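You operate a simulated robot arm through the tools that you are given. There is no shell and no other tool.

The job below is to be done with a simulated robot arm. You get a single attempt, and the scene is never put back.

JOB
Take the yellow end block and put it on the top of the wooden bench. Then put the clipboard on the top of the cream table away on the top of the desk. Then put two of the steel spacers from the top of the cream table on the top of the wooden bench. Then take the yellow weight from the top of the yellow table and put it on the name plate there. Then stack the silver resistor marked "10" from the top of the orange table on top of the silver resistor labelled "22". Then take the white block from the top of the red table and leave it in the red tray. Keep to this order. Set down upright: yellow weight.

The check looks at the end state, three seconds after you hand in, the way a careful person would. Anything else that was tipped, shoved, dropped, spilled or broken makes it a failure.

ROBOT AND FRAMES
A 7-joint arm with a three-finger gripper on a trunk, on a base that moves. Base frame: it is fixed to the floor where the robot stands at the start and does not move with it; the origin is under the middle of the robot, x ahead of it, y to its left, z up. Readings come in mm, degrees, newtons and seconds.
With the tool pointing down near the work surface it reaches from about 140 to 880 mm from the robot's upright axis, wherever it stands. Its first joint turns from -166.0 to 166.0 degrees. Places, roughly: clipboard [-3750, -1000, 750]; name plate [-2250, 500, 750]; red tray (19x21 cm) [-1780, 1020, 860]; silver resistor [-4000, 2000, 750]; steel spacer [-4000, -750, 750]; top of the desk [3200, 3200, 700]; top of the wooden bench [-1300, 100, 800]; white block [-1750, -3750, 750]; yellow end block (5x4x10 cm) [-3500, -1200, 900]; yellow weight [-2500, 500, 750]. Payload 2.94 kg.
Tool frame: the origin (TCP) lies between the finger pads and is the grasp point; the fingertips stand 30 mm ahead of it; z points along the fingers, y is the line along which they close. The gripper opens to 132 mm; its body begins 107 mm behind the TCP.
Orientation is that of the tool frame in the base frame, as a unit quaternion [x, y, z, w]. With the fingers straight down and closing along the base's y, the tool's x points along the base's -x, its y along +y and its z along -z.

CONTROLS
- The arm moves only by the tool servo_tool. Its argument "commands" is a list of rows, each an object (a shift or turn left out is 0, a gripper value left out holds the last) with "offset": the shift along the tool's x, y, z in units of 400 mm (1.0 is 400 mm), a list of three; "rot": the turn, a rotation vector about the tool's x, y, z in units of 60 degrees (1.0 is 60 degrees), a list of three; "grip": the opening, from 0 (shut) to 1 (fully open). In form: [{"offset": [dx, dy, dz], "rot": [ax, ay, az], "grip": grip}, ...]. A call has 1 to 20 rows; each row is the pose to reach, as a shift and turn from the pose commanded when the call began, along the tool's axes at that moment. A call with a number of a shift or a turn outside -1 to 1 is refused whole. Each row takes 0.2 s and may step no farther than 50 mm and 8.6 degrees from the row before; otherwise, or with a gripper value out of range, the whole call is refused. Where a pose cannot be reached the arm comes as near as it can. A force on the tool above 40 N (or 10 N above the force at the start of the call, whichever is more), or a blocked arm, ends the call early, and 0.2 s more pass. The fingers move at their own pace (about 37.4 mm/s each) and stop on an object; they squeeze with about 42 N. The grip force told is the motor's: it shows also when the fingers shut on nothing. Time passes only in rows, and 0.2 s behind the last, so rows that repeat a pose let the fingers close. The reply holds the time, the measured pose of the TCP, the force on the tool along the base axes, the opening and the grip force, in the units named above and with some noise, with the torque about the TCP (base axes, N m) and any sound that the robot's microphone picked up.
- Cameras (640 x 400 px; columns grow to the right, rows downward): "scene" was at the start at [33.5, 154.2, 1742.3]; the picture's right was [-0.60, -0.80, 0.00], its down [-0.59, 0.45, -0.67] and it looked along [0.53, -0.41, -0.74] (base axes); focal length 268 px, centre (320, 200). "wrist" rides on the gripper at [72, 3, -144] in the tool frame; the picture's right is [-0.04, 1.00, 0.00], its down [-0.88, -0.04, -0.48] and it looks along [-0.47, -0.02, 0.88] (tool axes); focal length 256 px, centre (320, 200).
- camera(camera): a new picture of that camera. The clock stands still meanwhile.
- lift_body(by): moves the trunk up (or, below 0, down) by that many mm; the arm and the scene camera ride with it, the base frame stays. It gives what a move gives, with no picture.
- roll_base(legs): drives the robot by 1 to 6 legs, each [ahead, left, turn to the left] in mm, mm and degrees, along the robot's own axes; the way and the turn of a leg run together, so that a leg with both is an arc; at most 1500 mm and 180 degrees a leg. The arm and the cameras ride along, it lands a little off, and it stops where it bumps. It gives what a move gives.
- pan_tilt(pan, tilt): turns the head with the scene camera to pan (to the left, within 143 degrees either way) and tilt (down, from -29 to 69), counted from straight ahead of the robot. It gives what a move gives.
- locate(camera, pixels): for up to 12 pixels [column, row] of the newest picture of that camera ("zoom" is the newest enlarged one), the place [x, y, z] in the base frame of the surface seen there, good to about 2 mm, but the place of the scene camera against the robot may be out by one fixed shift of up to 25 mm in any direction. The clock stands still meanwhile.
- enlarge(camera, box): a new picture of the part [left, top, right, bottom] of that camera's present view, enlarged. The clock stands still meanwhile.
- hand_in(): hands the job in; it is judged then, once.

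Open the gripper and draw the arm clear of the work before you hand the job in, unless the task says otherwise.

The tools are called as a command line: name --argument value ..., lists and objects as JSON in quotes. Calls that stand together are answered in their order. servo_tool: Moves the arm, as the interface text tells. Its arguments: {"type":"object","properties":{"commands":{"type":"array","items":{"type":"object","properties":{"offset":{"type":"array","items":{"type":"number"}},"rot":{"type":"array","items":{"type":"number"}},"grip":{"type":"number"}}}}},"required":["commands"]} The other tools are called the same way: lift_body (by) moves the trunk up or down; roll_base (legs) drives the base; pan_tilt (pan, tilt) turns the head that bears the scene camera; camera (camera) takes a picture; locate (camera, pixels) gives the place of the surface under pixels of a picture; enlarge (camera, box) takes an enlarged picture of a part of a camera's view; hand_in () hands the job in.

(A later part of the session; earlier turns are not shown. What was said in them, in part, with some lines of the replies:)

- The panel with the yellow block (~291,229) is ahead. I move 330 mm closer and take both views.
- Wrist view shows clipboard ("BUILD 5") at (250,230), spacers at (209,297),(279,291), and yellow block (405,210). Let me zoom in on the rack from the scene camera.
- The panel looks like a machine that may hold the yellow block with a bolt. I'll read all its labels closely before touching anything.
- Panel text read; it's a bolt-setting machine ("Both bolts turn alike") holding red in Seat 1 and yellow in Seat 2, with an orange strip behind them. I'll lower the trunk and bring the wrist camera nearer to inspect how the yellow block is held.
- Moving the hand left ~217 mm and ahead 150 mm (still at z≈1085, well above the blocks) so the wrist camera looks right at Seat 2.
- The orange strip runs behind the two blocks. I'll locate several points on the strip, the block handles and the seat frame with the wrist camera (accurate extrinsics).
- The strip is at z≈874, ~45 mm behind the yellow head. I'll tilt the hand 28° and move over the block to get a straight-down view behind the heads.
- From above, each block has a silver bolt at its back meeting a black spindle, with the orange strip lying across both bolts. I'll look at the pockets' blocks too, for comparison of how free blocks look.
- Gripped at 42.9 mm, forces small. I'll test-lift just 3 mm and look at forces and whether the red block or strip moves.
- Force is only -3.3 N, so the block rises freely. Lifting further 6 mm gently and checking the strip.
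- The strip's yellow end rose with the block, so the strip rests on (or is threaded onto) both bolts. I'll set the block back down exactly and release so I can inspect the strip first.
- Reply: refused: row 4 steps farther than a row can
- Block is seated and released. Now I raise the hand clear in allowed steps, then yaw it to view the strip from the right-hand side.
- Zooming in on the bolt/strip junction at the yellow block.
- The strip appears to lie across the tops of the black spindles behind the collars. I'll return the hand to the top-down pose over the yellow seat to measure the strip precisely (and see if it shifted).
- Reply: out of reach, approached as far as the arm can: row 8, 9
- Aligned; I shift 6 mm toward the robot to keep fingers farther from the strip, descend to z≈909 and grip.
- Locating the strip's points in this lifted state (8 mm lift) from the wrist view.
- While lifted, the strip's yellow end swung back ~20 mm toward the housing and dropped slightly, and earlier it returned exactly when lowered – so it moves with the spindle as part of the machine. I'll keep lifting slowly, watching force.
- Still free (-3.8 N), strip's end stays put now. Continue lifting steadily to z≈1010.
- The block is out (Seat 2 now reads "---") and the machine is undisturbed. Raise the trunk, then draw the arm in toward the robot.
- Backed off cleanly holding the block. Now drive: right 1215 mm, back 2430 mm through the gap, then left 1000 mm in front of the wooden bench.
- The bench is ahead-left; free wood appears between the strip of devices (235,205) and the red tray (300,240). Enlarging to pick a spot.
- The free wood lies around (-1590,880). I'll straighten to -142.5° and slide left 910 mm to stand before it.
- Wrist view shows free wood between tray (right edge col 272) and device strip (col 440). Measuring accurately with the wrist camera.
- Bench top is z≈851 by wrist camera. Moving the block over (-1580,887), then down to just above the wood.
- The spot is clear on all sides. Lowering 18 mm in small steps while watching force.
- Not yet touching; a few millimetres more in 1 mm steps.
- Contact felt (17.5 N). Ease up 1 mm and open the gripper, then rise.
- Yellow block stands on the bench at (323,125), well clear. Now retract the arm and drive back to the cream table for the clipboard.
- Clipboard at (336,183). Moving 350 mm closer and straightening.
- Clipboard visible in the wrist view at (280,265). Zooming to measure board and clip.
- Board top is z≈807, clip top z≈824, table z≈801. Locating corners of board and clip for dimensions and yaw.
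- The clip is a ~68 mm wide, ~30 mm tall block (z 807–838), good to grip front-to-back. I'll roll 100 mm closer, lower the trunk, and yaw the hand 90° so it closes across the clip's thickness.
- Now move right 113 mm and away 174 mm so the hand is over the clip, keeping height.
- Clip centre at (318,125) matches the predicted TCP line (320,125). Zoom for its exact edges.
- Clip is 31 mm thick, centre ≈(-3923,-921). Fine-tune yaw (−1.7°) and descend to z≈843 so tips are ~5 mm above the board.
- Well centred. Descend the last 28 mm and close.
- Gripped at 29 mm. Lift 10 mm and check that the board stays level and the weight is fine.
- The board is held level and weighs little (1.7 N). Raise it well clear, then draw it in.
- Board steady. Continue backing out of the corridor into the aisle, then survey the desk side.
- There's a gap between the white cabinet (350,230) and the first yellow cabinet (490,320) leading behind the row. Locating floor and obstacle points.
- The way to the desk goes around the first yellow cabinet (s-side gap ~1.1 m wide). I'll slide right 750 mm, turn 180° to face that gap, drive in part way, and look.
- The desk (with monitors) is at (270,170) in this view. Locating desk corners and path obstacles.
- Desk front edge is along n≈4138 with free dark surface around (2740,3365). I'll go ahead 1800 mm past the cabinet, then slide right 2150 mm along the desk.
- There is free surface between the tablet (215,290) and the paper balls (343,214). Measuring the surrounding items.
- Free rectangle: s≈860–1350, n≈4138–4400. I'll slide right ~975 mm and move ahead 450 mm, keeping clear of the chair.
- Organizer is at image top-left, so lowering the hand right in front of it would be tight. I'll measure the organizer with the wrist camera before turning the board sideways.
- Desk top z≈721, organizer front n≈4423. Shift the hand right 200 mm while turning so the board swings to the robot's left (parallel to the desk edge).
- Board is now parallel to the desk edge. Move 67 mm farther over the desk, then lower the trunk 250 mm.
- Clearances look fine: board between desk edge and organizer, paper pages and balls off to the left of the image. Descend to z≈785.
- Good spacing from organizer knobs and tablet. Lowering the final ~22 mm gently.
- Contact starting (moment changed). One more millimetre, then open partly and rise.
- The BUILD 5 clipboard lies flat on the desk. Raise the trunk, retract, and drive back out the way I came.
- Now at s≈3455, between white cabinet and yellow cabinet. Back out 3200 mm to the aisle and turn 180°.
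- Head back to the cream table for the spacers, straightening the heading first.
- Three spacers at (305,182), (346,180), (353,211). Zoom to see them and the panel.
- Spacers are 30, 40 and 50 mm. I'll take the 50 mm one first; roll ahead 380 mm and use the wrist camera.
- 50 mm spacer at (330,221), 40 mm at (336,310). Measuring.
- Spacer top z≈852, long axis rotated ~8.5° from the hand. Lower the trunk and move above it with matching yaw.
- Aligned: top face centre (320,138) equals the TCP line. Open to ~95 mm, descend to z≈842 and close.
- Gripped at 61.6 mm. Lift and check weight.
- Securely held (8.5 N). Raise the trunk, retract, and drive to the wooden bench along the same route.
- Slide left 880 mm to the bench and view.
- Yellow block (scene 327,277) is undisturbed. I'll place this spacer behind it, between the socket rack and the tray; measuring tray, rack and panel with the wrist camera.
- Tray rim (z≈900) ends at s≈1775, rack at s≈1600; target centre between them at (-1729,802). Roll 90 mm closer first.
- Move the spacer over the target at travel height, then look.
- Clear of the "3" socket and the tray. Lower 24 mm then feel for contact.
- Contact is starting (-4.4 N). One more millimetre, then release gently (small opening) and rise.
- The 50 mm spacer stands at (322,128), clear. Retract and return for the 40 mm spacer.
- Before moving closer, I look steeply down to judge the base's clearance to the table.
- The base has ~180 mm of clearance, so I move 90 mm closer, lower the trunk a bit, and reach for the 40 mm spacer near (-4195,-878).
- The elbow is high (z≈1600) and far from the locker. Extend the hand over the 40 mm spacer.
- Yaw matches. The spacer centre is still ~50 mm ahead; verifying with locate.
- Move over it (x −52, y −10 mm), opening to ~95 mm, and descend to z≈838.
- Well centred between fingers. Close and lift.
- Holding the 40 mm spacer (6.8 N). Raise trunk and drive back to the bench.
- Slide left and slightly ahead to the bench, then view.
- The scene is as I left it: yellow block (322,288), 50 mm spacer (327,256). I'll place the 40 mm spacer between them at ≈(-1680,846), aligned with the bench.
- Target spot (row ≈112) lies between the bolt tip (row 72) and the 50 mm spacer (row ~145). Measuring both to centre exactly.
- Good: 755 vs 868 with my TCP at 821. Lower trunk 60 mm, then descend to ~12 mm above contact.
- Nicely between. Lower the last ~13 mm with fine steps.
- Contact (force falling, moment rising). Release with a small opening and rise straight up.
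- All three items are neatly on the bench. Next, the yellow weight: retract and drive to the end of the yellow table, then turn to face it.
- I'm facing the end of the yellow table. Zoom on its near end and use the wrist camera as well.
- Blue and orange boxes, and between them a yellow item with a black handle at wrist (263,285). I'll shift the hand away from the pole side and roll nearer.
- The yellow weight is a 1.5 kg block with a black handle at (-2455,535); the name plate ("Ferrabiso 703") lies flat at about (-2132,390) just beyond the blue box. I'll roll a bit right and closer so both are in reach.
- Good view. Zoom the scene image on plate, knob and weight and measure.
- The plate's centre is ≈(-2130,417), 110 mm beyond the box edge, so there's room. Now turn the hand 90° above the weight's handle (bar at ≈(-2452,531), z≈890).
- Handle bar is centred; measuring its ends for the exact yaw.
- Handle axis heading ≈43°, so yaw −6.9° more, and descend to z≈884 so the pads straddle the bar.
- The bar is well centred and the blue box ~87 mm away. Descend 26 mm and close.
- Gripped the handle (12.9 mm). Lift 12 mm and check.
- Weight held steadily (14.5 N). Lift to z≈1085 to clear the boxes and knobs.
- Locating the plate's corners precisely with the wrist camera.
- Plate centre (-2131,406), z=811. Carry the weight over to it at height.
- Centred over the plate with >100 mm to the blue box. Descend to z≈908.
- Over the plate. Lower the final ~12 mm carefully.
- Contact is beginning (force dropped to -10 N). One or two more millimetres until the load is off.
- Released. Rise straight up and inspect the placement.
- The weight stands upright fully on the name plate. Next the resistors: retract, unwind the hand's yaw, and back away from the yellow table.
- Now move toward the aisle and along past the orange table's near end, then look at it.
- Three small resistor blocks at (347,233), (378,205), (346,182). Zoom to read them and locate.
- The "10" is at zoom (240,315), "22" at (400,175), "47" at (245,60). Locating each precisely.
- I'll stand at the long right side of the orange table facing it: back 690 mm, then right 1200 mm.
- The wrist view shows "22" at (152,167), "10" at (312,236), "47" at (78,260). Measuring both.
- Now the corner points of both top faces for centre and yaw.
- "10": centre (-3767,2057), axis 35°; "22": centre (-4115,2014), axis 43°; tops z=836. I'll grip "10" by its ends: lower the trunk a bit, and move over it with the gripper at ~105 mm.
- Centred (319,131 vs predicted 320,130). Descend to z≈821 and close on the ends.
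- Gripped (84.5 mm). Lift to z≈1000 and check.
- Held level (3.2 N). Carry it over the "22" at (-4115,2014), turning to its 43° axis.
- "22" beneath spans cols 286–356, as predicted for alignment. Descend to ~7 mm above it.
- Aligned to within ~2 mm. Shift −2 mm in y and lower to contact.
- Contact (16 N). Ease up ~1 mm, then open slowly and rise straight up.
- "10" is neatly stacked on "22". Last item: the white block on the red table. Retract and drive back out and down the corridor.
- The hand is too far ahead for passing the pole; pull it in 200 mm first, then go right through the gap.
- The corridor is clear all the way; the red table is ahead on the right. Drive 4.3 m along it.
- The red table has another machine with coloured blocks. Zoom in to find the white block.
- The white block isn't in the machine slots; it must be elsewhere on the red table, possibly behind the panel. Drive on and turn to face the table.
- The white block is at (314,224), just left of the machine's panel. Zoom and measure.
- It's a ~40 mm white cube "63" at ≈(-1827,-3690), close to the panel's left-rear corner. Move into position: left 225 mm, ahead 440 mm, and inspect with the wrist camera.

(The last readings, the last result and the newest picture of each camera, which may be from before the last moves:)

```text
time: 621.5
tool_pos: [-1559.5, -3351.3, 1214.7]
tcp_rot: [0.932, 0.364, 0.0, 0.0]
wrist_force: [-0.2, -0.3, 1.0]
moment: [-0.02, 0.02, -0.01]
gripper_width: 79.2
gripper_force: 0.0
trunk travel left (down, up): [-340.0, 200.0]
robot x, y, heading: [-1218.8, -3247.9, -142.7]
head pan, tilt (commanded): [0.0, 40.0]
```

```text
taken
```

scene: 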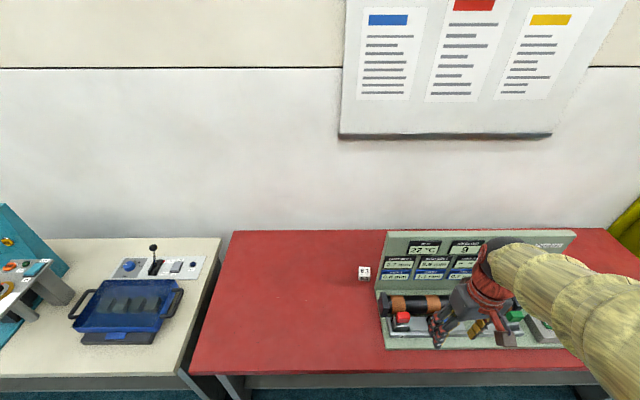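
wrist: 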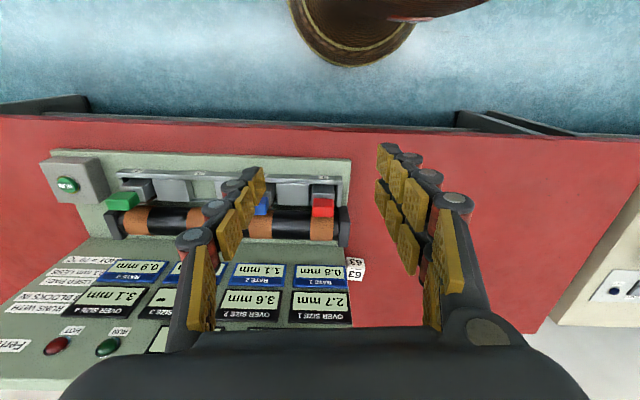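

The cube appears at (356,268) right by the panel's left edge. Move the hand left ~130 mm for a straight look.

servo_tool --commands '[{"offset": [0, 0.1, 0]}, {"offset": [0, 0.2, 0]}, {"offset": [0, 0.3, 0]}, {"offset": [-0.05, 0.33, 0]}]'

camera --camera "wrist"

enlarge --camera "wrist" --box '[200, 200, 380, 330]'

```text
time: 622.5
tool_pos: [-1487.2, -3461.8, 1213.3]
tcp_rot: [0.931, 0.365, 0.001, 0.0]
wrist_force: [-0.5, -0.1, -0.1]
moment: [0.02, 0.01, -0.02]
gripper_width: 79.2
gripper_force: 0.1
trunk travel left (down, up): [-340.0, 200.0]
robot x, y, heading: [-1220.4, -3248.4, -142.3]
head pan, tilt (commanded): [0.0, 40.0]
```

```text
taken
```

wrist: 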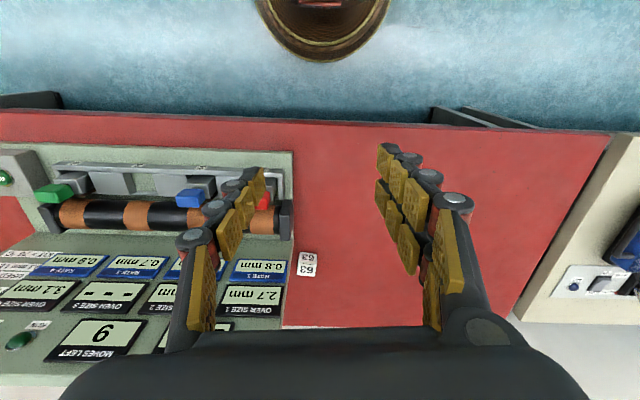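

```text
3.08 times, centred on (290, 265) of wrist
```

zoom: 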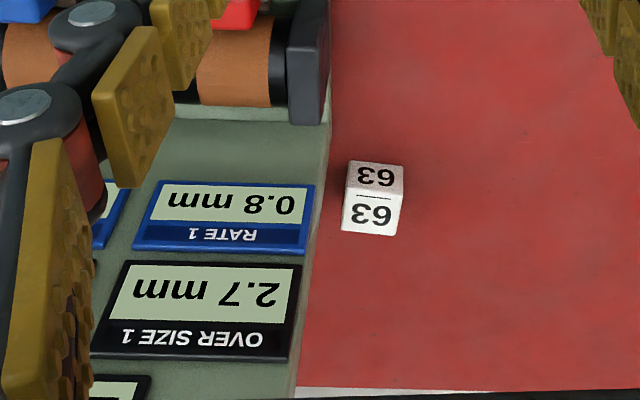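

Measure cube faces and the panel's left edge (bottom to top).

locate --camera "zoom" --pixels '[[372, 215], [350, 205], [398, 208], [393, 230], [346, 228], [375, 178], [320, 160], [316, 200], [308, 260], [299, 360], [330, 150], [325, 100]]'

```text
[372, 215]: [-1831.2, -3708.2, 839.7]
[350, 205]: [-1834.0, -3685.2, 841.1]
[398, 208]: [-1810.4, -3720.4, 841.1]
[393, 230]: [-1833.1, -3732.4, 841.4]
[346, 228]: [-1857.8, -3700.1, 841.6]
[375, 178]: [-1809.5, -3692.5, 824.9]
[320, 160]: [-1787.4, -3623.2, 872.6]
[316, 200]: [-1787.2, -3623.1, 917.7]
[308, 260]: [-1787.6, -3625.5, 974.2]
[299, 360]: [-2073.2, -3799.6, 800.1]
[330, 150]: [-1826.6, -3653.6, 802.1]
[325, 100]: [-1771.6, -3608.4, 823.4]
```

Cube centre (-1834,-3710), top z=841; panel's left edge is ~41 mm to its right and ~70 mm nearer, so the vertical approach clears. Move in above the panel height, aligning yaw.

servo_tool --commands '[{"offset": [-0.1, -0.013, 0], "rot": [0, 0, 0.02]}, {"offset": [-0.2, -0.026, 0], "rot": [0, 0, 0.04]}, {"offset": [-0.3, -0.04, 0], "rot": [0, 0, 0.06]}, {"offset": [-0.4, -0.053, 0], "rot": [0, 0, 0.08]}, {"offset": [-0.5, -0.066, 0], "rot": [0, 0, 0.1]}, {"offset": [-0.6, -0.08, 0], "rot": [0, 0, 0.117]}, {"offset": [-0.7, -0.09, 0], "rot": [0, 0, 0.117]}, {"offset": [-0.8, -0.105, 0], "rot": [0, 0, 0.117]}, {"offset": [-0.9, -0.12, 0], "rot": [0, 0, 0.117]}, {"offset": [-0.9, -0.12, 0], "rot": [0, 0, 0.117]}]'

camera --camera "wrist"

enlarge --camera "wrist" --box '[260, 100, 380, 200]'

```text
time: 624.7
tool_pos: [-1781.1, -3671.9, 1216.5]
tcp_rot: [0.952, 0.306, 0.001, 0.0]
wrist_force: [0.2, -0.7, 0.4]
moment: [0.01, 0.0, 0.04]
gripper_width: 79.3
gripper_force: 0.1
trunk travel left (down, up): [-340.0, 200.0]
robot x, y, heading: [-1218.7, -3247.6, -142.3]
head pan, tilt (commanded): [0.0, 40.0]
```

```text
taken
```

wrist: 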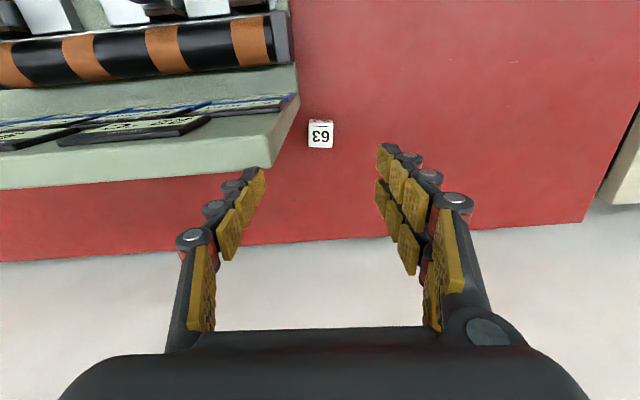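

```text
4.00 times, centred on (320, 150) of wrist
```

zoom: 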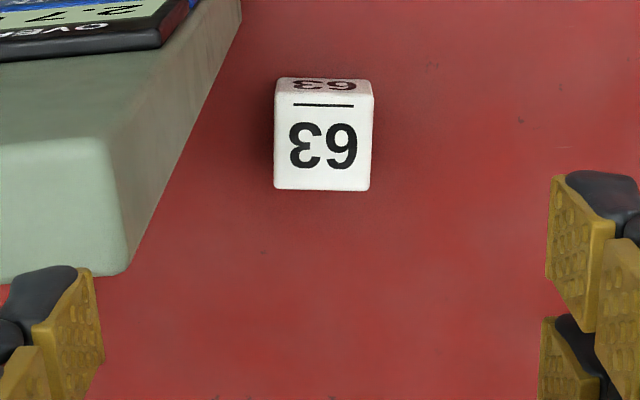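

Locate the panel's top corners and the cube's top from here.

locate --camera "zoom" --pixels '[[100, 150], [120, 265], [60, 200], [135, 255], [180, 150], [225, 40], [322, 140], [280, 100], [365, 100], [365, 185], [280, 185]]'

```text
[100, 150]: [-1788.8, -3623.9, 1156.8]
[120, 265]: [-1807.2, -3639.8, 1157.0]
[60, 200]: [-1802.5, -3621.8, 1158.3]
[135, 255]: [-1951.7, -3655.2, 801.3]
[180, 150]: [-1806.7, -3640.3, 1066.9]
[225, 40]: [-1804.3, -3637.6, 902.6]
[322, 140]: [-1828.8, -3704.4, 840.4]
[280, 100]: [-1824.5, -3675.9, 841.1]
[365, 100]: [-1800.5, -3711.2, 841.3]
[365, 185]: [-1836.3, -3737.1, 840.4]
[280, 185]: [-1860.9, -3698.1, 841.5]
```

The panel rises to z=1157 right beside the path, so the forearm could brush it. I'll retract, shift the robot ~265 mm left so the arm comes in from the left, and later tilt the hand slightly.

servo_tool --commands '[{"offset": [0.1, 0, 0]}, {"offset": [0.2, 0, 0]}, {"offset": [0.3, 0, 0]}, {"offset": [0.4, 0, 0]}, {"offset": [0.5, 0, 0]}, {"offset": [0.6, 0, 0]}, {"offset": [0.7, 0, 0]}]'

roll_base --legs '[[0, 270, 0], [40, 0, 0]]'

camera --camera "scene"

```text
time: 626.3
tool_pos: [-1552.4, -3507.7, 1216.9]
tcp_rot: [0.952, 0.307, 0.001, -0.001]
wrist_force: [0.0, 0.2, 0.0]
moment: [0.0, 0.05, 0.01]
gripper_width: 79.0
gripper_force: 0.0
trunk travel left (down, up): [-340.0, 200.0]
robot x, y, heading: [-1220.1, -3248.0, -142.6]
head pan, tilt (commanded): [0.0, 40.0]
```

```text
time: 628.8
tool_pos: [-1420.1, -3751.1, 1215.0]
tcp_rot: [0.951, 0.308, 0.002, -0.001]
wrist_force: [0.1, -0.5, -0.2]
moment: [0.0, -0.05, -0.02]
gripper_width: 79.2
gripper_force: 0.2
trunk travel left (down, up): [-340.0, 200.0]
robot x, y, heading: [-1084.6, -3486.5, -142.4]
head pan, tilt (commanded): [0.0, 40.0]
```

```text
taken
```

scene: 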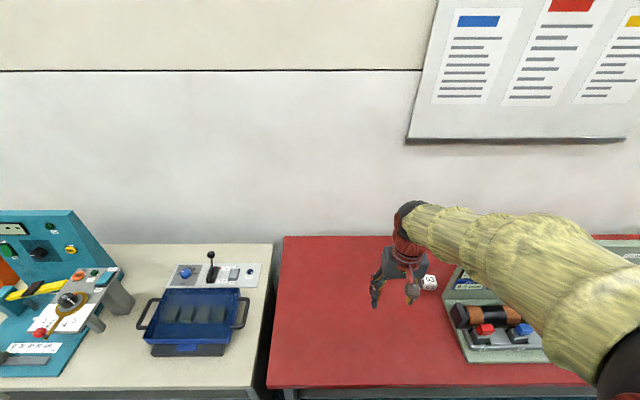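

Now the arm will come in from the left of the panel. Move above the cube at travel height.

servo_tool --commands '[{"offset": [-0.0763, -0.0693, 0]}, {"offset": [-0.1527, -0.1387, 0]}, {"offset": [-0.229, -0.208, 0]}, {"offset": [-0.3054, -0.2774, 0]}, {"offset": [-0.3817, -0.3467, 0]}, {"offset": [-0.4581, -0.4161, 0]}, {"offset": [-0.5344, -0.4854, 0]}, {"offset": [-0.6108, -0.5548, 0]}, {"offset": [-0.6871, -0.6241, 0]}, {"offset": [-0.7635, -0.6935, 0]}, {"offset": [-0.7635, -0.6935, 0]}]'

camera --camera "wrist"

camera --camera "scene"

```text
time: 631.2
tool_pos: [-1829.8, -3703.2, 1216.2]
tcp_rot: [0.951, 0.308, 0.0, -0.001]
wrist_force: [-0.1, -0.3, -0.5]
moment: [-0.02, 0.06, -0.01]
gripper_width: 79.2
gripper_force: 0.1
trunk travel left (down, up): [-340.0, 200.0]
robot x, y, heading: [-1083.8, -3490.9, -142.4]
head pan, tilt (commanded): [0.0, 40.0]
```

```text
taken
```

wrist: 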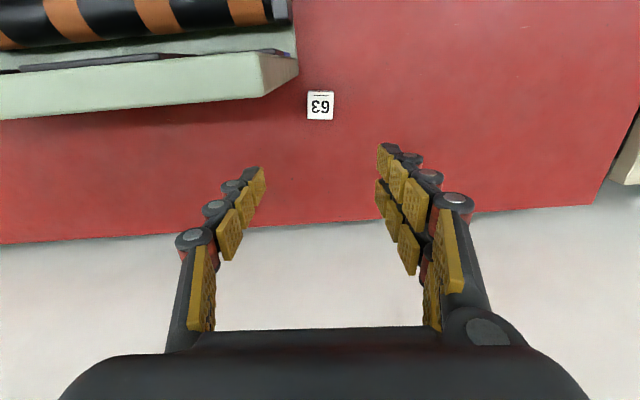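

```text
taken
```

scene: 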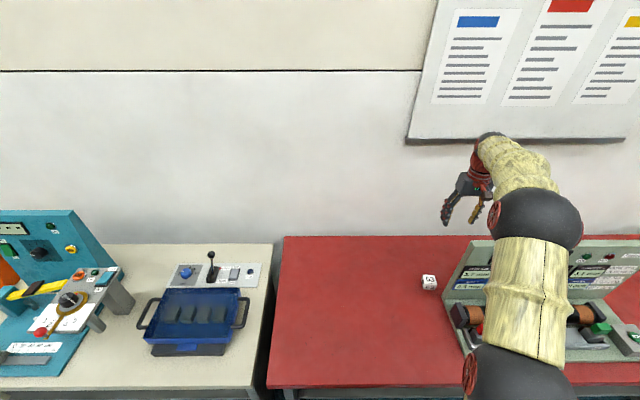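

Cube is exactly under the TCP line. Descend to z≈900 with an 8° lean away from the panel, then recheck.

servo_tool --commands '[{"offset": [-0.006, 0, 0.0], "rot": [0, 0.066, 0]}, {"offset": [-0.0125, 0, 0.08], "rot": [0, 0.133, 0]}, {"offset": [-0.0125, 0, 0.18], "rot": [0, 0.133, 0]}, {"offset": [-0.0125, 0, 0.28], "rot": [0, 0.133, 0]}, {"offset": [-0.0125, 0, 0.38], "rot": [0, 0.133, 0]}, {"offset": [-0.0125, 0, 0.48], "rot": [0, 0.133, 0]}, {"offset": [-0.0125, 0, 0.48], "rot": [0, 0.133, 0]}]'

camera --camera "wrist"

camera --camera "scene"

```text
time: 632.8
tool_pos: [-1830.8, -3706.5, 1023.3]
tcp_rot: [0.949, 0.308, 0.067, -0.023]
wrist_force: [0.8, 0.1, 0.4]
moment: [-0.02, 0.02, -0.03]
gripper_width: 79.1
gripper_force: 0.1
trunk travel left (down, up): [-340.0, 200.0]
robot x, y, heading: [-1085.8, -3487.0, -142.5]
head pan, tilt (commanded): [0.0, 40.0]
```

```text
taken
```

wrist: 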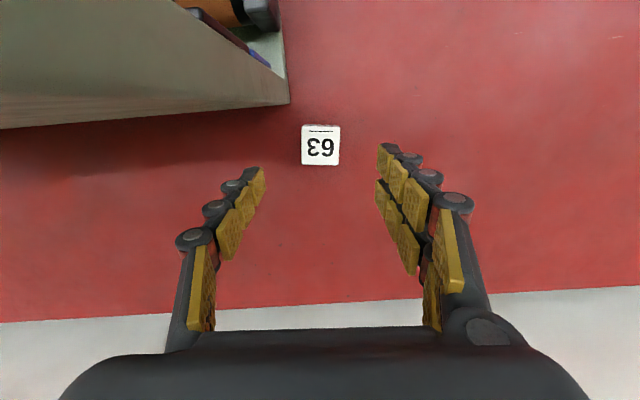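

```text
taken
```

scene: 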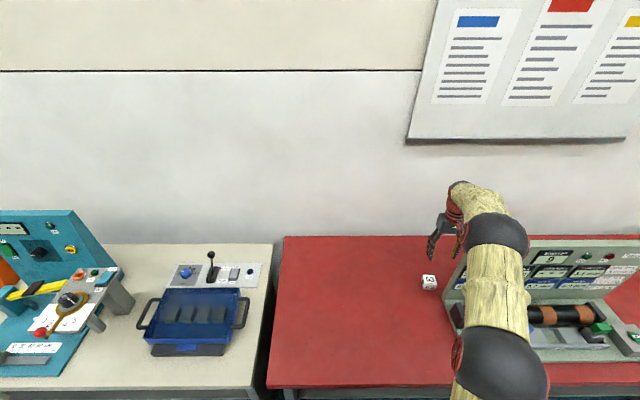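

Check clearance between the lower forearm ball and the panel's top-left corner.

enlarge --camera "scene" --box '[410, 160, 570, 300]'

locate --camera "zoom" --pixels '[[235, 240], [240, 290], [330, 260], [420, 250], [200, 150], [160, 240], [250, 330], [450, 320], [300, 350], [210, 320]]'

```text
2.86 times, centred on (490, 230) of scene
```

zoom: 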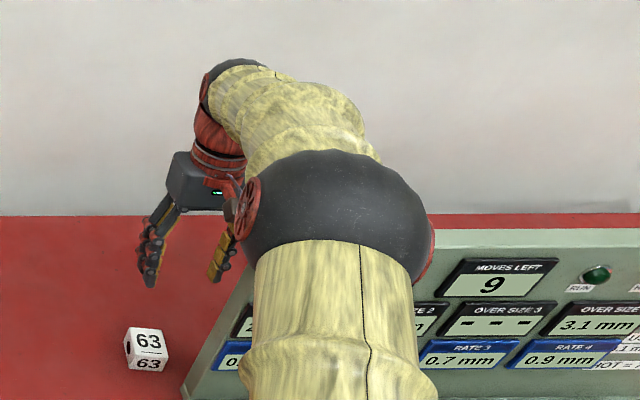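

```text
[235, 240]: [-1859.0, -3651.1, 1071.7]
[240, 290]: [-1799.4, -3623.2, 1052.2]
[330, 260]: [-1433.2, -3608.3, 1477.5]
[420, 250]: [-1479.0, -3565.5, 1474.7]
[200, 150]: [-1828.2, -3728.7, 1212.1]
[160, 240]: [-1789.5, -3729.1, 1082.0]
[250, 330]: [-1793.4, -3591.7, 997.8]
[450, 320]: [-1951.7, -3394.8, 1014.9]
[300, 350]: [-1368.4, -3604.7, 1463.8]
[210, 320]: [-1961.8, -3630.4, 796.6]
```

Elbow is high and the forearm passes left of the panel. Locate the cube again and continue.

locate --camera "wrist" --pixels '[[321, 147], [306, 147], [336, 147], [321, 133], [321, 161], [288, 90], [285, 105]]'

```text
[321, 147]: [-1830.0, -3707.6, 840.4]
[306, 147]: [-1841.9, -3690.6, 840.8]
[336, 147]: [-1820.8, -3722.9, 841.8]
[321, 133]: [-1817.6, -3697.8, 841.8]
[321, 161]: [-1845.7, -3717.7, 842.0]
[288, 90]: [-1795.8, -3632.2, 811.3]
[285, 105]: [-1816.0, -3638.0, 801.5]
```

Descend vertically (compensating the tilt) to z≈843.

servo_tool --commands '[{"offset": [-0.014, 0, 0.1]}, {"offset": [-0.028, 0, 0.2]}, {"offset": [-0.042, 0, 0.3]}, {"offset": [-0.056, 0, 0.4]}, {"offset": [-0.063, 0, 0.446]}, {"offset": [-0.063, 0, 0.446]}]'

camera --camera "wrist"

enlarge --camera "scene" --box '[400, 190, 560, 310]'

```text
time: 634.2
tool_pos: [-1832.5, -3707.2, 843.3]
tcp_rot: [0.949, 0.307, 0.067, -0.023]
wrist_force: [-0.2, -0.1, -0.8]
moment: [0.0, -0.02, -0.04]
gripper_width: 79.3
gripper_force: 0.0
trunk travel left (down, up): [-340.0, 200.0]
robot x, y, heading: [-1085.6, -3489.5, -142.5]
head pan, tilt (commanded): [0.0, 40.0]
```

```text
taken
```

wrist: 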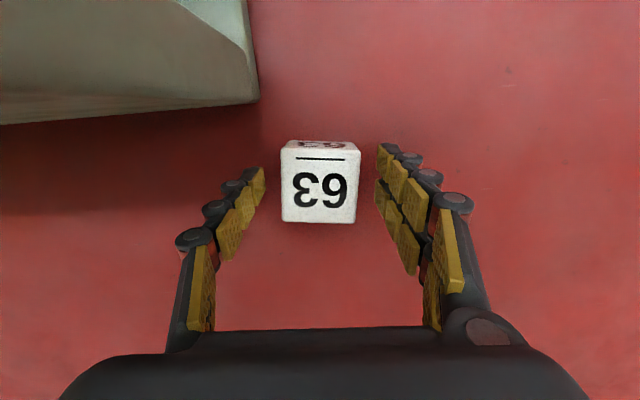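

```text
3.33 times, centred on (480, 250) of scene
```

zoom: 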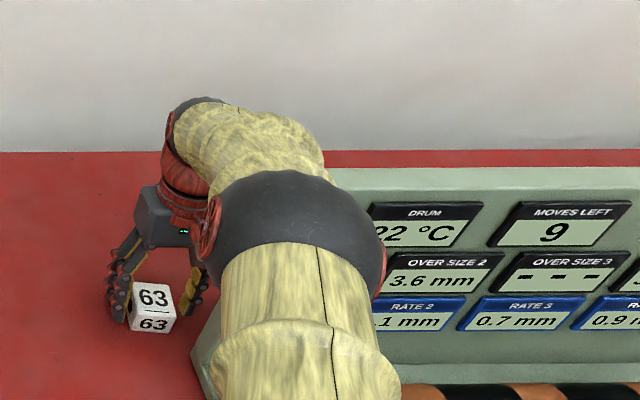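

No contact so far, and the cube is centred between the fingers. Close.

servo_tool --commands '[{"grip": 0}, {"grip": 0}, {"grip": 0}, {"grip": 0}, {"grip": 0}, {"grip": 0}]'

camera --camera "wrist"

```text
time: 635.6
tool_pos: [-1831.7, -3706.0, 842.4]
tcp_rot: [0.949, 0.308, 0.067, -0.023]
wrist_force: [-0.5, 0.3, 1.3]
moment: [0.04, 0.06, -0.03]
gripper_width: 49.1
gripper_force: 41.6
trunk travel left (down, up): [-340.0, 200.0]
robot x, y, heading: [-1082.9, -3489.7, -142.3]
head pan, tilt (commanded): [0.0, 40.0]
```

```text
taken
```

wrist: 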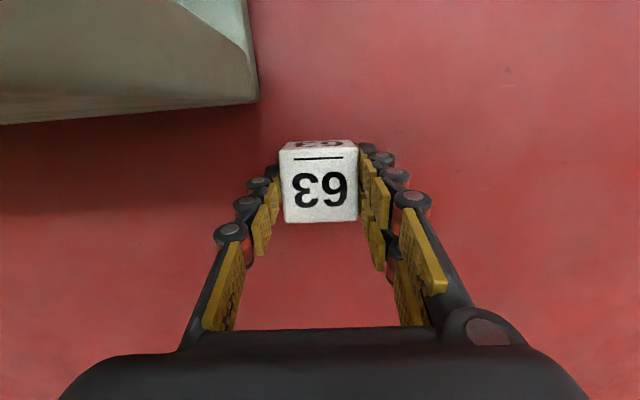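

Gripped (49 mm). Lift straight up in the base frame to z≈1210.

servo_tool --commands '[{"offset": [0.007, 0, -0.05]}, {"offset": [0.021, 0, -0.15]}, {"offset": [0.035, 0, -0.25]}, {"offset": [0.049, 0, -0.35]}, {"offset": [0.063, 0, -0.45]}, {"offset": [0.077, 0, -0.55]}, {"offset": [0.091, 0, -0.65]}, {"offset": [0.105, 0, -0.75]}, {"offset": [0.119, 0, -0.85]}, {"offset": [0.13, 0, -0.926]}, {"offset": [0.13, 0, -0.926]}]'

camera --camera "wrist"

camera --camera "scene"

```text
time: 638.0
tool_pos: [-1833.3, -3709.0, 1218.6]
tcp_rot: [0.949, 0.308, 0.068, -0.023]
wrist_force: [0.6, -1.0, -1.8]
moment: [-0.01, 0.01, -0.03]
gripper_width: 49.1
gripper_force: 42.1
trunk travel left (down, up): [-340.0, 200.0]
robot x, y, heading: [-1086.8, -3490.5, -142.3]
head pan, tilt (commanded): [0.0, 40.0]
```

```text
taken
```

wrist: 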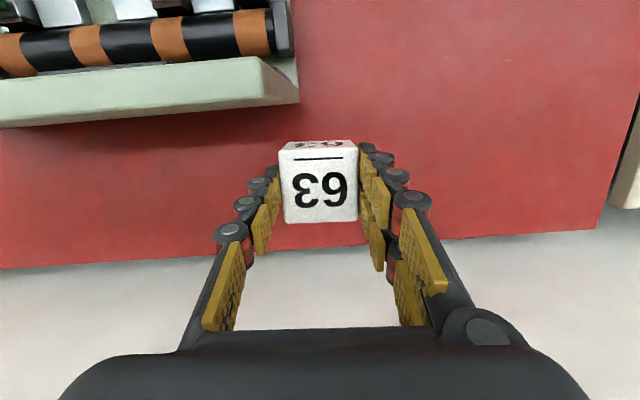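

```text
taken
```

scene: 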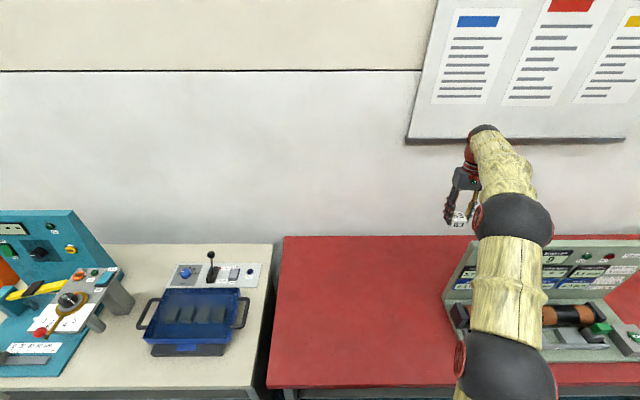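

Cube secured. Untilt and retract along the reverse path, then back away from the table.

servo_tool --commands '[{"rot": [0, -0.066, 0]}, {"rot": [0, -0.133, 0]}, {"rot": [0, -0.133, 0]}]'

servo_tool --commands '[{"offset": [0.0763, 0.0693, 0]}, {"offset": [0.1527, 0.1387, 0]}, {"offset": [0.229, 0.208, 0]}, {"offset": [0.3054, 0.2774, 0]}, {"offset": [0.3817, 0.3467, 0]}, {"offset": [0.4581, 0.4161, 0]}, {"offset": [0.5344, 0.4854, 0]}, {"offset": [0.6108, 0.5548, 0]}, {"offset": [0.7, 0.5548, 0]}]'

roll_base --legs '[[-470, 0, 0]]'

pan_tilt --pan -90 --tilt 20

camera --camera "scene"

```text
time: 638.8
tool_pos: [-1834.2, -3709.5, 1217.9]
tcp_rot: [0.951, 0.308, 0.001, -0.001]
wrist_force: [-0.8, 1.7, -2.5]
moment: [0.02, -0.03, -0.01]
gripper_width: 49.1
gripper_force: 42.1
trunk travel left (down, up): [-340.0, 200.0]
robot x, y, heading: [-1084.8, -3487.2, -142.5]
head pan, tilt (commanded): [0.0, 40.0]
```

```text
time: 640.8
tool_pos: [-1476.4, -3727.2, 1220.0]
tcp_rot: [0.951, 0.308, 0.0, -0.001]
wrist_force: [0.3, -0.8, -2.3]
moment: [-0.02, 0.0, -0.01]
gripper_width: 49.0
gripper_force: 41.6
trunk travel left (down, up): [-340.0, 200.0]
robot x, y, heading: [-1084.7, -3493.9, -142.7]
head pan, tilt (commanded): [0.0, 40.0]
```

```text
time: 643.5
tool_pos: [-1113.5, -3447.6, 1220.0]
tcp_rot: [0.951, 0.31, 0.001, -0.001]
wrist_force: [0.3, 1.2, -3.5]
moment: [0.0, 0.03, 0.03]
gripper_width: 49.2
gripper_force: 42.1
trunk travel left (down, up): [-340.0, 200.0]
robot x, y, heading: [-723.9, -3209.0, -142.3]
head pan, tilt (commanded): [0.0, 40.0]
```

```text
time: 645.2
tool_pos: [-1113.5, -3446.9, 1220.3]
tcp_rot: [0.951, 0.31, 0.001, -0.002]
wrist_force: [-0.6, 0.4, -2.3]
moment: [-0.02, 0.0, 0.0]
gripper_width: 49.1
gripper_force: 42.4
trunk travel left (down, up): [-340.0, 200.0]
robot x, y, heading: [-721.8, -3207.1, -142.2]
head pan, tilt (commanded): [-90.0, 20.0]
```

```text
taken
```

scene: 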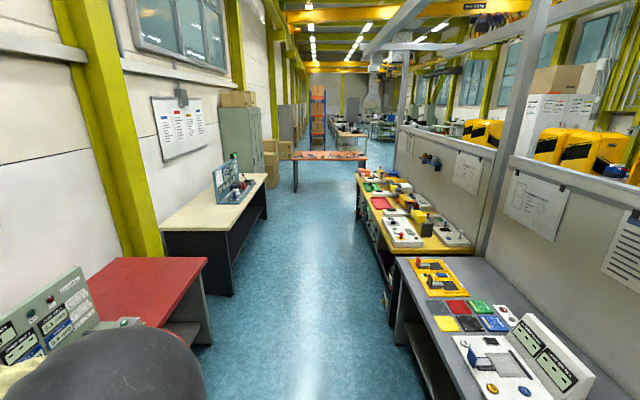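

Clear corridor. Drive sideways (right) back along it toward the gap, in two parts with heading correction.

roll_base --legs '[[0, -1500, 0], [0, -1000, 0]]'

```text
time: 657.6
tool_pos: [-2726.0, -1523.1, 1220.5]
tcp_rot: [0.939, 0.343, 0.002, 0.0]
wrist_force: [0.4, 0.8, -2.4]
moment: [0.0, -0.02, 0.02]
gripper_width: 49.2
gripper_force: 42.1
trunk travel left (down, up): [-340.0, 200.0]
robot x, y, heading: [-2355.5, -1254.9, -138.0]
head pan, tilt (commanded): [-90.0, 20.0]
```

Heading drifted to -138°; correct −4.5°, nudge back 100 mm, and continue right 2330 mm.

roll_base --legs '[[0, 0, -4.5], [-100, 0, 0], [0, -1200, 0]]'

roll_base --legs '[[0, -1130, 0]]'

```text
time: 664.8
tool_pos: [-3374.0, -462.0, 1220.7]
tcp_rot: [0.958, 0.286, 0.001, 0.0]
wrist_force: [0.1, -0.9, -2.7]
moment: [-0.02, -0.04, 0.02]
gripper_width: 49.2
gripper_force: 42.4
trunk travel left (down, up): [-340.0, 200.0]
robot x, y, heading: [-2971.2, -243.9, -145.0]
head pan, tilt (commanded): [-90.0, 20.0]
```

```text
time: 670.3
tool_pos: [-3983.5, 427.4, 1219.2]
tcp_rot: [0.96, 0.278, 0.002, 0.0]
wrist_force: [0.1, 0.0, -2.0]
moment: [-0.02, -0.02, 0.05]
gripper_width: 49.4
gripper_force: 41.5
trunk travel left (down, up): [-340.0, 200.0]
robot x, y, heading: [-3578.9, 638.6, -145.9]
head pan, tilt (commanded): [-90.0, 20.0]
```

Straighten, adjust 80 mm right, and back out through the gap to the aisle.

roll_base --legs '[[0, 0, 3.4], [0, -80, 0], [-1250, 0, 0], [-1110, 0, 0]]'

```text
time: 683.0
tool_pos: [-2139.6, 1914.1, 1220.0]
tcp_rot: [0.948, 0.317, 0.001, -0.002]
wrist_force: [0.0, -0.4, -2.3]
moment: [0.02, -0.05, 0.02]
gripper_width: 49.2
gripper_force: 42.3
trunk travel left (down, up): [-340.0, 200.0]
robot x, y, heading: [-1754.5, 2160.3, -141.2]
head pan, tilt (commanded): [-90.0, 20.0]
```

Slide left 900 mm to stand in front of the red tray and look.

roll_base --legs '[[0, 0, -1.2], [0, 900, 0], [60, 0, 0]]'

pan_tilt --pan 0 --tilt 45

camera --camera "scene"

camera --camera "wrist"

```text
time: 688.8
tool_pos: [-1621.3, 1151.8, 1219.2]
tcp_rot: [0.949, 0.316, 0.002, -0.002]
wrist_force: [-0.6, -0.3, -3.9]
moment: [0.06, -0.05, 0.02]
gripper_width: 49.2
gripper_force: 42.1
trunk travel left (down, up): [-340.0, 200.0]
robot x, y, heading: [-1230.4, 1399.3, -141.4]
head pan, tilt (commanded): [-90.0, 20.0]
```

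```text
time: 690.5
tool_pos: [-1619.1, 1151.6, 1219.3]
tcp_rot: [0.948, 0.317, 0.001, -0.002]
wrist_force: [-0.2, 0.0, -2.6]
moment: [0.02, -0.02, 0.03]
gripper_width: 49.1
gripper_force: 42.0
trunk travel left (down, up): [-340.0, 200.0]
robot x, y, heading: [-1231.1, 1397.4, -141.5]
head pan, tilt (commanded): [0.0, 45.0]
```

```text
taken
```

scene: 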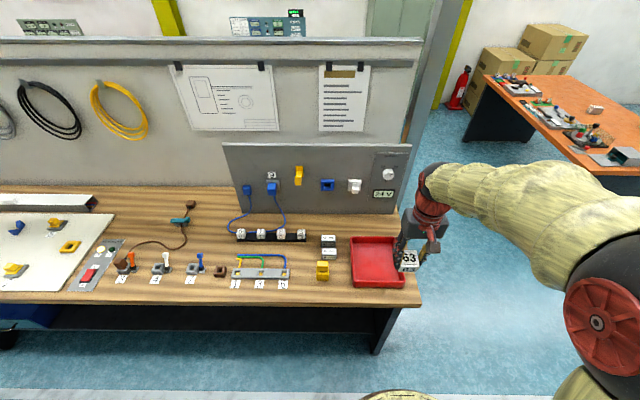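

```text
taken
```

wrist: 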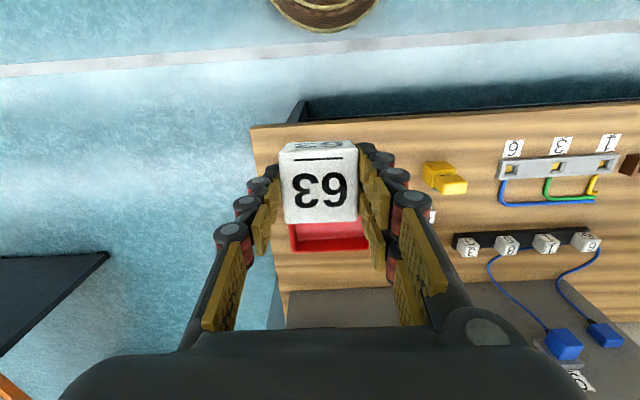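

Tray at scene (377,262). Move the cube over its centre ≈(-1785,995) at height.

servo_tool --commands '[{"offset": [-0.1, 0.01, 0]}, {"offset": [-0.2, 0.02, 0]}, {"offset": [-0.3, 0.03, 0]}, {"offset": [-0.4, 0.045, 0]}, {"offset": [-0.5, 0.055, 0]}, {"offset": [-0.566, 0.0635, 0]}, {"offset": [-0.566, 0.0635, 0]}]'

camera --camera "wrist"

locate --camera "wrist" --pixels '[[225, 60], [405, 60], [240, 135], [400, 135], [315, 110], [230, 160], [270, 90], [370, 90], [320, 55]]'

```text
time: 692.0
tool_pos: [-1785.2, 992.8, 1219.0]
tcp_rot: [0.948, 0.317, 0.001, -0.001]
wrist_force: [0.1, 0.1, -2.3]
moment: [-0.01, 0.01, -0.01]
gripper_width: 49.1
gripper_force: 41.8
trunk travel left (down, up): [-340.0, 200.0]
robot x, y, heading: [-1233.2, 1395.7, -141.3]
head pan, tilt (commanded): [0.0, 45.0]
```

```text
taken
```

wrist: 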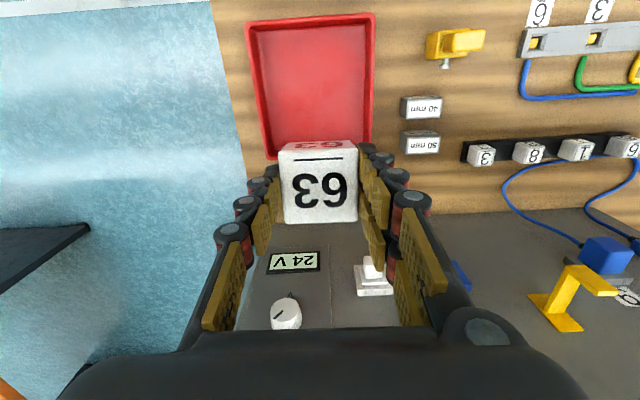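

```text
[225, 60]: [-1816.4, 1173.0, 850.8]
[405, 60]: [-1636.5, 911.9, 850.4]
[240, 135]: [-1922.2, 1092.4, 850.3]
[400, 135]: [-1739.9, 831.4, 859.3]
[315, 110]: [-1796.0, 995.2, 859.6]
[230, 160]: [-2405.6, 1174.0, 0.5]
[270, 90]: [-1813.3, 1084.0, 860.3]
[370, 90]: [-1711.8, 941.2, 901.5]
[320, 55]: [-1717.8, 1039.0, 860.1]
```

Tray floor z=860, rim 901. Determine near/far inner edges to centre the cube.

enlarge --camera "wrist" --box '[230, 0, 390, 170]'

locate --camera "zoom" --pixels '[[300, 75], [300, 90], [200, 345], [195, 330], [180, 200], [160, 200], [400, 200], [425, 200], [210, 360]]'

```text
2.35 times, centred on (310, 85) of wrist
```

zoom: 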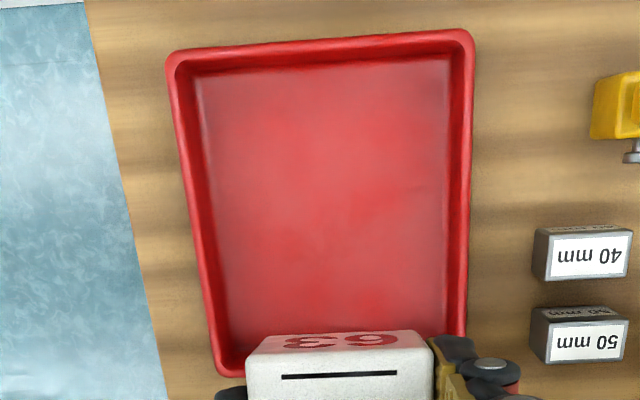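

```text
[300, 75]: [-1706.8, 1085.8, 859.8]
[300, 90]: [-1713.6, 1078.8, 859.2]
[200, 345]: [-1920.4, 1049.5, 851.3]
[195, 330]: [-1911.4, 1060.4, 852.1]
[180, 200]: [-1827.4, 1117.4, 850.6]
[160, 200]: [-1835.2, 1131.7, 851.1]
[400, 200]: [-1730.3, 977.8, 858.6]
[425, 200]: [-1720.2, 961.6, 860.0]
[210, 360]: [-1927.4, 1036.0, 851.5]
```

Tray centre is ≈(-1777,1017). Adjust and descend to just above the floor.

servo_tool --commands '[{"offset": [0.053, -0.036, 0]}, {"offset": [0.053, -0.036, 0.1]}, {"offset": [0.053, -0.036, 0.2]}, {"offset": [0.053, -0.036, 0.3]}, {"offset": [0.053, -0.036, 0.4]}, {"offset": [0.053, -0.036, 0.5]}, {"offset": [0.053, -0.036, 0.6]}, {"offset": [0.053, -0.036, 0.7]}, {"offset": [0.053, -0.036, 0.76]}, {"offset": [0.053, -0.036, 0.76]}]'

camera --camera "wrist"

enlarge --camera "scene" --box '[310, 200, 450, 310]'

```text
time: 694.2
tool_pos: [-1774.8, 1019.6, 915.0]
tcp_rot: [0.948, 0.317, 0.001, -0.001]
wrist_force: [1.9, 0.0, -2.5]
moment: [0.01, 0.0, -0.03]
gripper_width: 49.1
gripper_force: 41.5
trunk travel left (down, up): [-340.0, 200.0]
robot x, y, heading: [-1229.1, 1393.7, -141.5]
head pan, tilt (commanded): [0.0, 45.0]
```

```text
taken
```

wrist: 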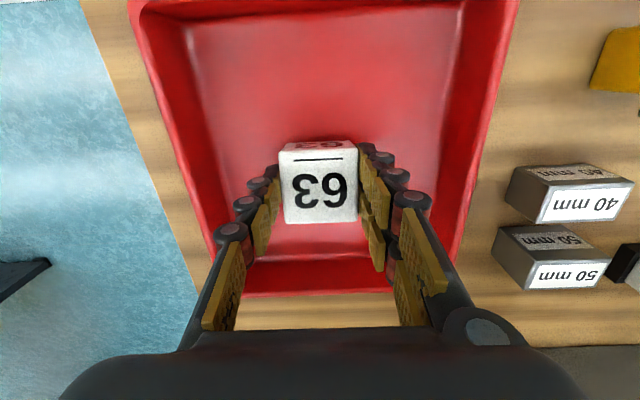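

```text
3.64 times, centred on (380, 255) of scene
```

zoom: 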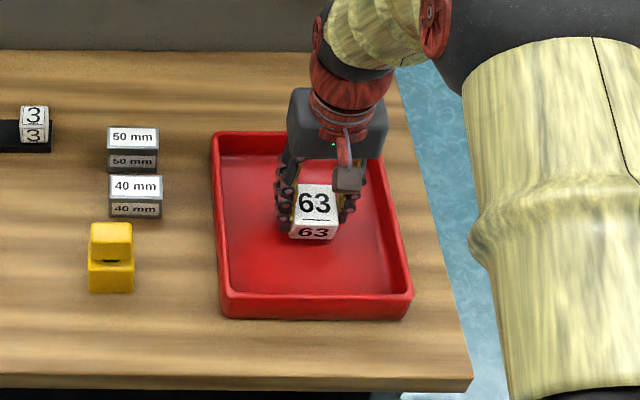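

The cube was gripped with an 8° lean, so I restore that lean to set it down flat, then lower to contact.

servo_tool --commands '[{"rot": [0, 0.066, 0]}, {"rot": [0, 0.133, 0]}, {"rot": [0, 0.133, 0]}]'

servo_tool --commands '[{"offset": [-0.0016, 0, 0.012]}, {"offset": [-0.0032, 0, 0.024]}, {"offset": [-0.0042, 0, 0.03]}, {"offset": [-0.0042, 0, 0.03]}]'

servo_tool --commands '[{"offset": [0, 0, 0.0025]}, {"offset": [0, 0, 0.005]}, {"offset": [0, 0, 0.005]}]'

```text
time: 695.0
tool_pos: [-1776.3, 1018.8, 913.8]
tcp_rot: [0.946, 0.316, 0.068, -0.024]
wrist_force: [0.4, -0.5, -1.8]
moment: [-0.03, -0.01, -0.01]
gripper_width: 49.0
gripper_force: 42.5
trunk travel left (down, up): [-340.0, 200.0]
robot x, y, heading: [-1230.7, 1394.2, -141.3]
head pan, tilt (commanded): [0.0, 45.0]
```

```text
time: 696.0
tool_pos: [-1776.2, 1019.7, 903.4]
tcp_rot: [0.946, 0.316, 0.067, -0.024]
wrist_force: [0.1, -0.3, -2.3]
moment: [0.0, 0.02, -0.03]
gripper_width: 48.9
gripper_force: 42.0
trunk travel left (down, up): [-340.0, 200.0]
robot x, y, heading: [-1230.5, 1392.4, -141.4]
head pan, tilt (commanded): [0.0, 45.0]
```

```text
time: 696.9
tool_pos: [-1775.6, 1020.6, 903.0]
tcp_rot: [0.946, 0.316, 0.067, -0.023]
wrist_force: [0.6, -0.5, 2.3]
moment: [0.01, 0.12, 0.01]
gripper_width: 49.2
gripper_force: 41.8
trunk travel left (down, up): [-340.0, 200.0]
robot x, y, heading: [-1230.5, 1394.8, -141.2]
head pan, tilt (commanded): [0.0, 45.0]
```

Contact felt. Open the gripper and rise (compensating the lean).

servo_tool --commands '[{"offset": [0, 0, 0.001]}, {"offset": [0, 0, 0.001]}]'

servo_tool --commands '[{"grip": 0.45}, {"grip": 0.52}, {"grip": 0.55}, {"grip": 0.55}, {"offset": [0.007, 0, -0.05]}, {"offset": [0.021, 0, -0.15]}, {"offset": [0.035, 0, -0.25]}, {"offset": [0.049, 0, -0.35]}, {"offset": [0.063, 0, -0.45]}, {"offset": [0.077, 0, -0.55]}]'

camera --camera "wrist"

enlarge --camera "scene" --box '[310, 200, 450, 310]'

```text
time: 697.5
tool_pos: [-1775.2, 1019.1, 902.2]
tcp_rot: [0.946, 0.316, 0.067, -0.023]
wrist_force: [0.1, 1.4, 8.6]
moment: [0.27, 0.24, -0.04]
gripper_width: 49.2
gripper_force: 42.1
trunk travel left (down, up): [-340.0, 200.0]
robot x, y, heading: [-1233.1, 1392.6, -141.4]
head pan, tilt (commanded): [0.0, 45.0]
```

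```text
time: 699.6
tool_pos: [-1775.7, 1017.3, 1123.3]
tcp_rot: [0.946, 0.315, 0.068, -0.024]
wrist_force: [0.3, 0.3, -0.5]
moment: [-0.01, -0.02, 0.01]
gripper_width: 72.6
gripper_force: 0.1
trunk travel left (down, up): [-340.0, 200.0]
robot x, y, heading: [-1229.2, 1398.3, -141.2]
head pan, tilt (commanded): [0.0, 45.0]
```

```text
taken
```

wrist: 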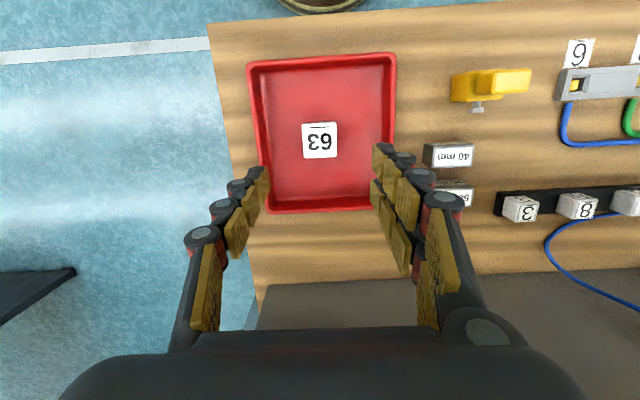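

```text
3.64 times, centred on (380, 255) of scene
```

zoom: 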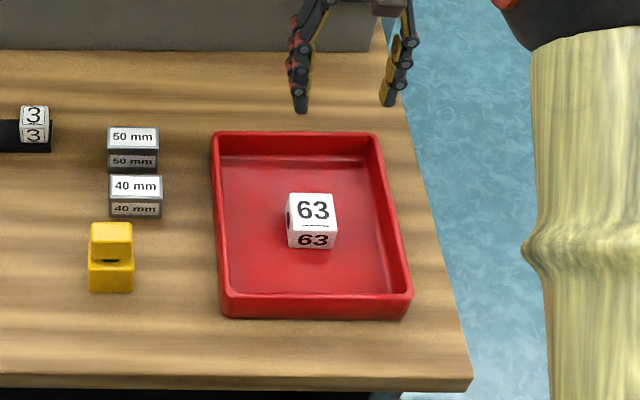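

The "63" cube rests flat in the red tray. Untilt, open the gripper, and draw the arm well clear.

servo_tool --commands '[{"rot": [0, -0.066, 0], "grip": 1.0}, {"rot": [0, -0.133, 0], "grip": 1.0}, {"rot": [0, -0.133, 0], "grip": 1.0}]'

servo_tool --commands '[{"offset": [0.1, 0, -0.03]}, {"offset": [0.2, 0, -0.06]}, {"offset": [0.3, 0, -0.1]}, {"offset": [0.4, 0, -0.1]}, {"offset": [0.5, 0, -0.1]}, {"offset": [0.6, 0, -0.1]}]'

roll_base --legs '[[-250, 0, 0]]'

lift_body --by 200

pan_tilt --pan -5 --tilt 30

camera --camera "scene"

```text
time: 700.5
tool_pos: [-1778.4, 1019.6, 1121.4]
tcp_rot: [0.948, 0.318, 0.002, -0.002]
wrist_force: [0.2, 0.2, 1.1]
moment: [0.0, -0.03, -0.02]
gripper_width: 127.4
gripper_force: 0.1
trunk travel left (down, up): [-340.0, 200.0]
robot x, y, heading: [-1233.4, 1397.3, -141.1]
head pan, tilt (commanded): [0.0, 45.0]
```

```text
time: 701.9
tool_pos: [-1582.2, 1166.0, 1163.5]
tcp_rot: [0.948, 0.318, 0.001, -0.001]
wrist_force: [0.0, 1.1, -0.2]
moment: [-0.02, 0.02, -0.02]
gripper_width: 132.1
gripper_force: 0.1
trunk travel left (down, up): [-340.0, 200.0]
robot x, y, heading: [-1227.3, 1397.6, -141.3]
head pan, tilt (commanded): [0.0, 45.0]
```

```text
time: 703.6
tool_pos: [-1390.5, 1319.7, 1163.7]
tcp_rot: [0.949, 0.316, 0.002, -0.001]
wrist_force: [0.0, 0.4, 0.1]
moment: [-0.03, 0.01, -0.02]
gripper_width: 132.1
gripper_force: 0.0
trunk travel left (down, up): [-340.0, 200.0]
robot x, y, heading: [-1045.0, 1547.8, -141.2]
head pan, tilt (commanded): [0.0, 45.0]
```

```text
time: 705.8
tool_pos: [-1392.2, 1319.0, 1362.8]
tcp_rot: [0.949, 0.315, 0.002, -0.001]
wrist_force: [0.4, -0.4, -0.1]
moment: [0.0, 0.01, 0.02]
gripper_width: 132.0
gripper_force: 0.1
trunk travel left (down, up): [-540.0, 0.0]
robot x, y, heading: [-1040.5, 1546.5, -141.3]
head pan, tilt (commanded): [0.0, 45.0]
```

```text
time: 706.6
tool_pos: [-1391.8, 1318.6, 1362.9]
tcp_rot: [0.949, 0.315, 0.001, -0.001]
wrist_force: [0.3, 0.6, 0.3]
moment: [0.0, -0.04, -0.01]
gripper_width: 132.1
gripper_force: 0.0
trunk travel left (down, up): [-540.0, 0.0]
robot x, y, heading: [-1041.8, 1552.4, -141.3]
head pan, tilt (commanded): [-5.0, 30.0]
```

```text
taken
```

scene: 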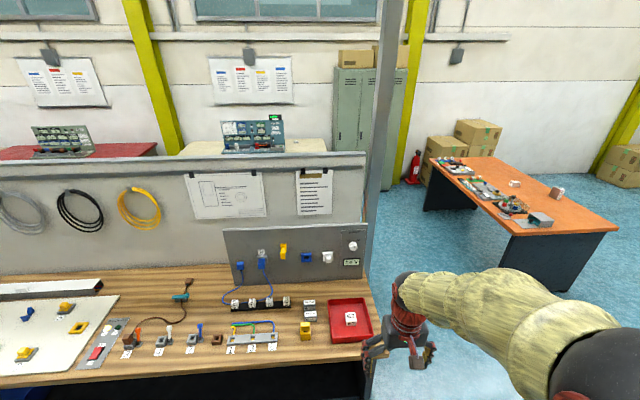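

Final check: zoom on the cream-table machine, the resistor stack, and the bench.

enlarge --camera "scene" --box '[200, 105, 310, 165]'

enlarge --camera "scene" --box '[420, 145, 620, 255]'

enlarge --camera "scene" --box '[200, 270, 390, 370]'

```text
5.82 times, centred on (255, 135) of scene
```

zoom: 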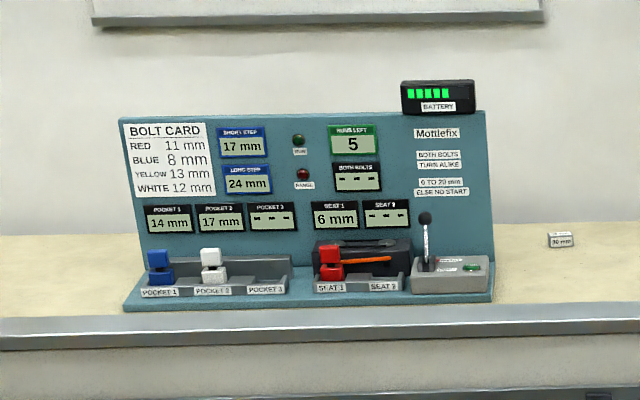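

```text
3.20 times, centred on (520, 200) of scene
```

zoom: 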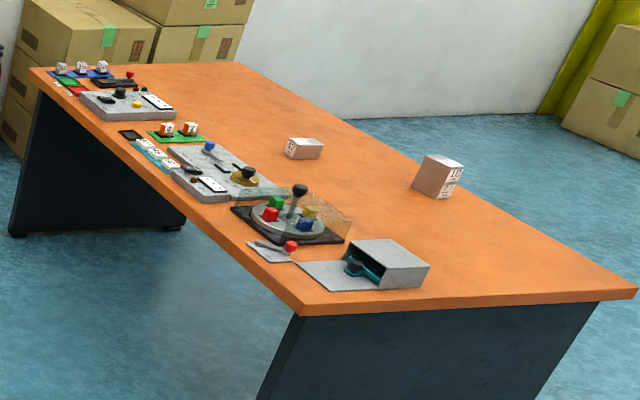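

```text
3.37 times, centred on (295, 320) of scene
```

zoom: 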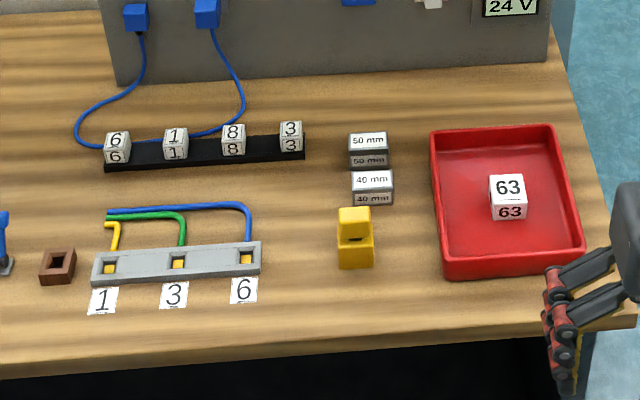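

Everything is where it should be: the yellow end block and two spacers are on the bench, the clipboard is on the desk, and the weight stands on the name plate. "10" is stacked on "22", and the white block is in the red tray. The gripper is open and the arm is clear, so I'm handing in.

hand_in

```text
The job is handed in.
```

I finished all six steps in the order you gave and handed the job in; I don't have the check's result.

| Item | Where it is now |
|---|---|
| Yellow end block | Standing on the wooden bench |
| Clipboard ("BUILD 5") | Flat on the desk |
| Steel spacers (50 mm and 40 mm) | On the wooden bench, behind the yellow block |
| Yellow weight (1.5 kg) | Upright on the "Ferrabiso 703" name plate |
| Silver resistor "10" | Stacked on resistor "22" |
| White block ("63") | In the red tray |

I looked again at the bench, the tray and the resistor stack just before handing in. I last saw the clipboard and the weight right after I put them down.

**Orange strip on the bolt machine:** the yellow end block was seated in the machine on the cream table, with an orange strip lying across its bolt and the red block's bolt. When I test-lifted the block, the strip's near end swung back about 20 mm. When I lowered the block, the strip returned exactly, so I took it to be part of the machine. With the block gone, that end of the strip stays swung back and the "Seat 2" display is blank. I did not touch the machine's controls.

I noticed nothing else knocked, moved or dropped along the way. The gripper was left open with the arm clear of the work.
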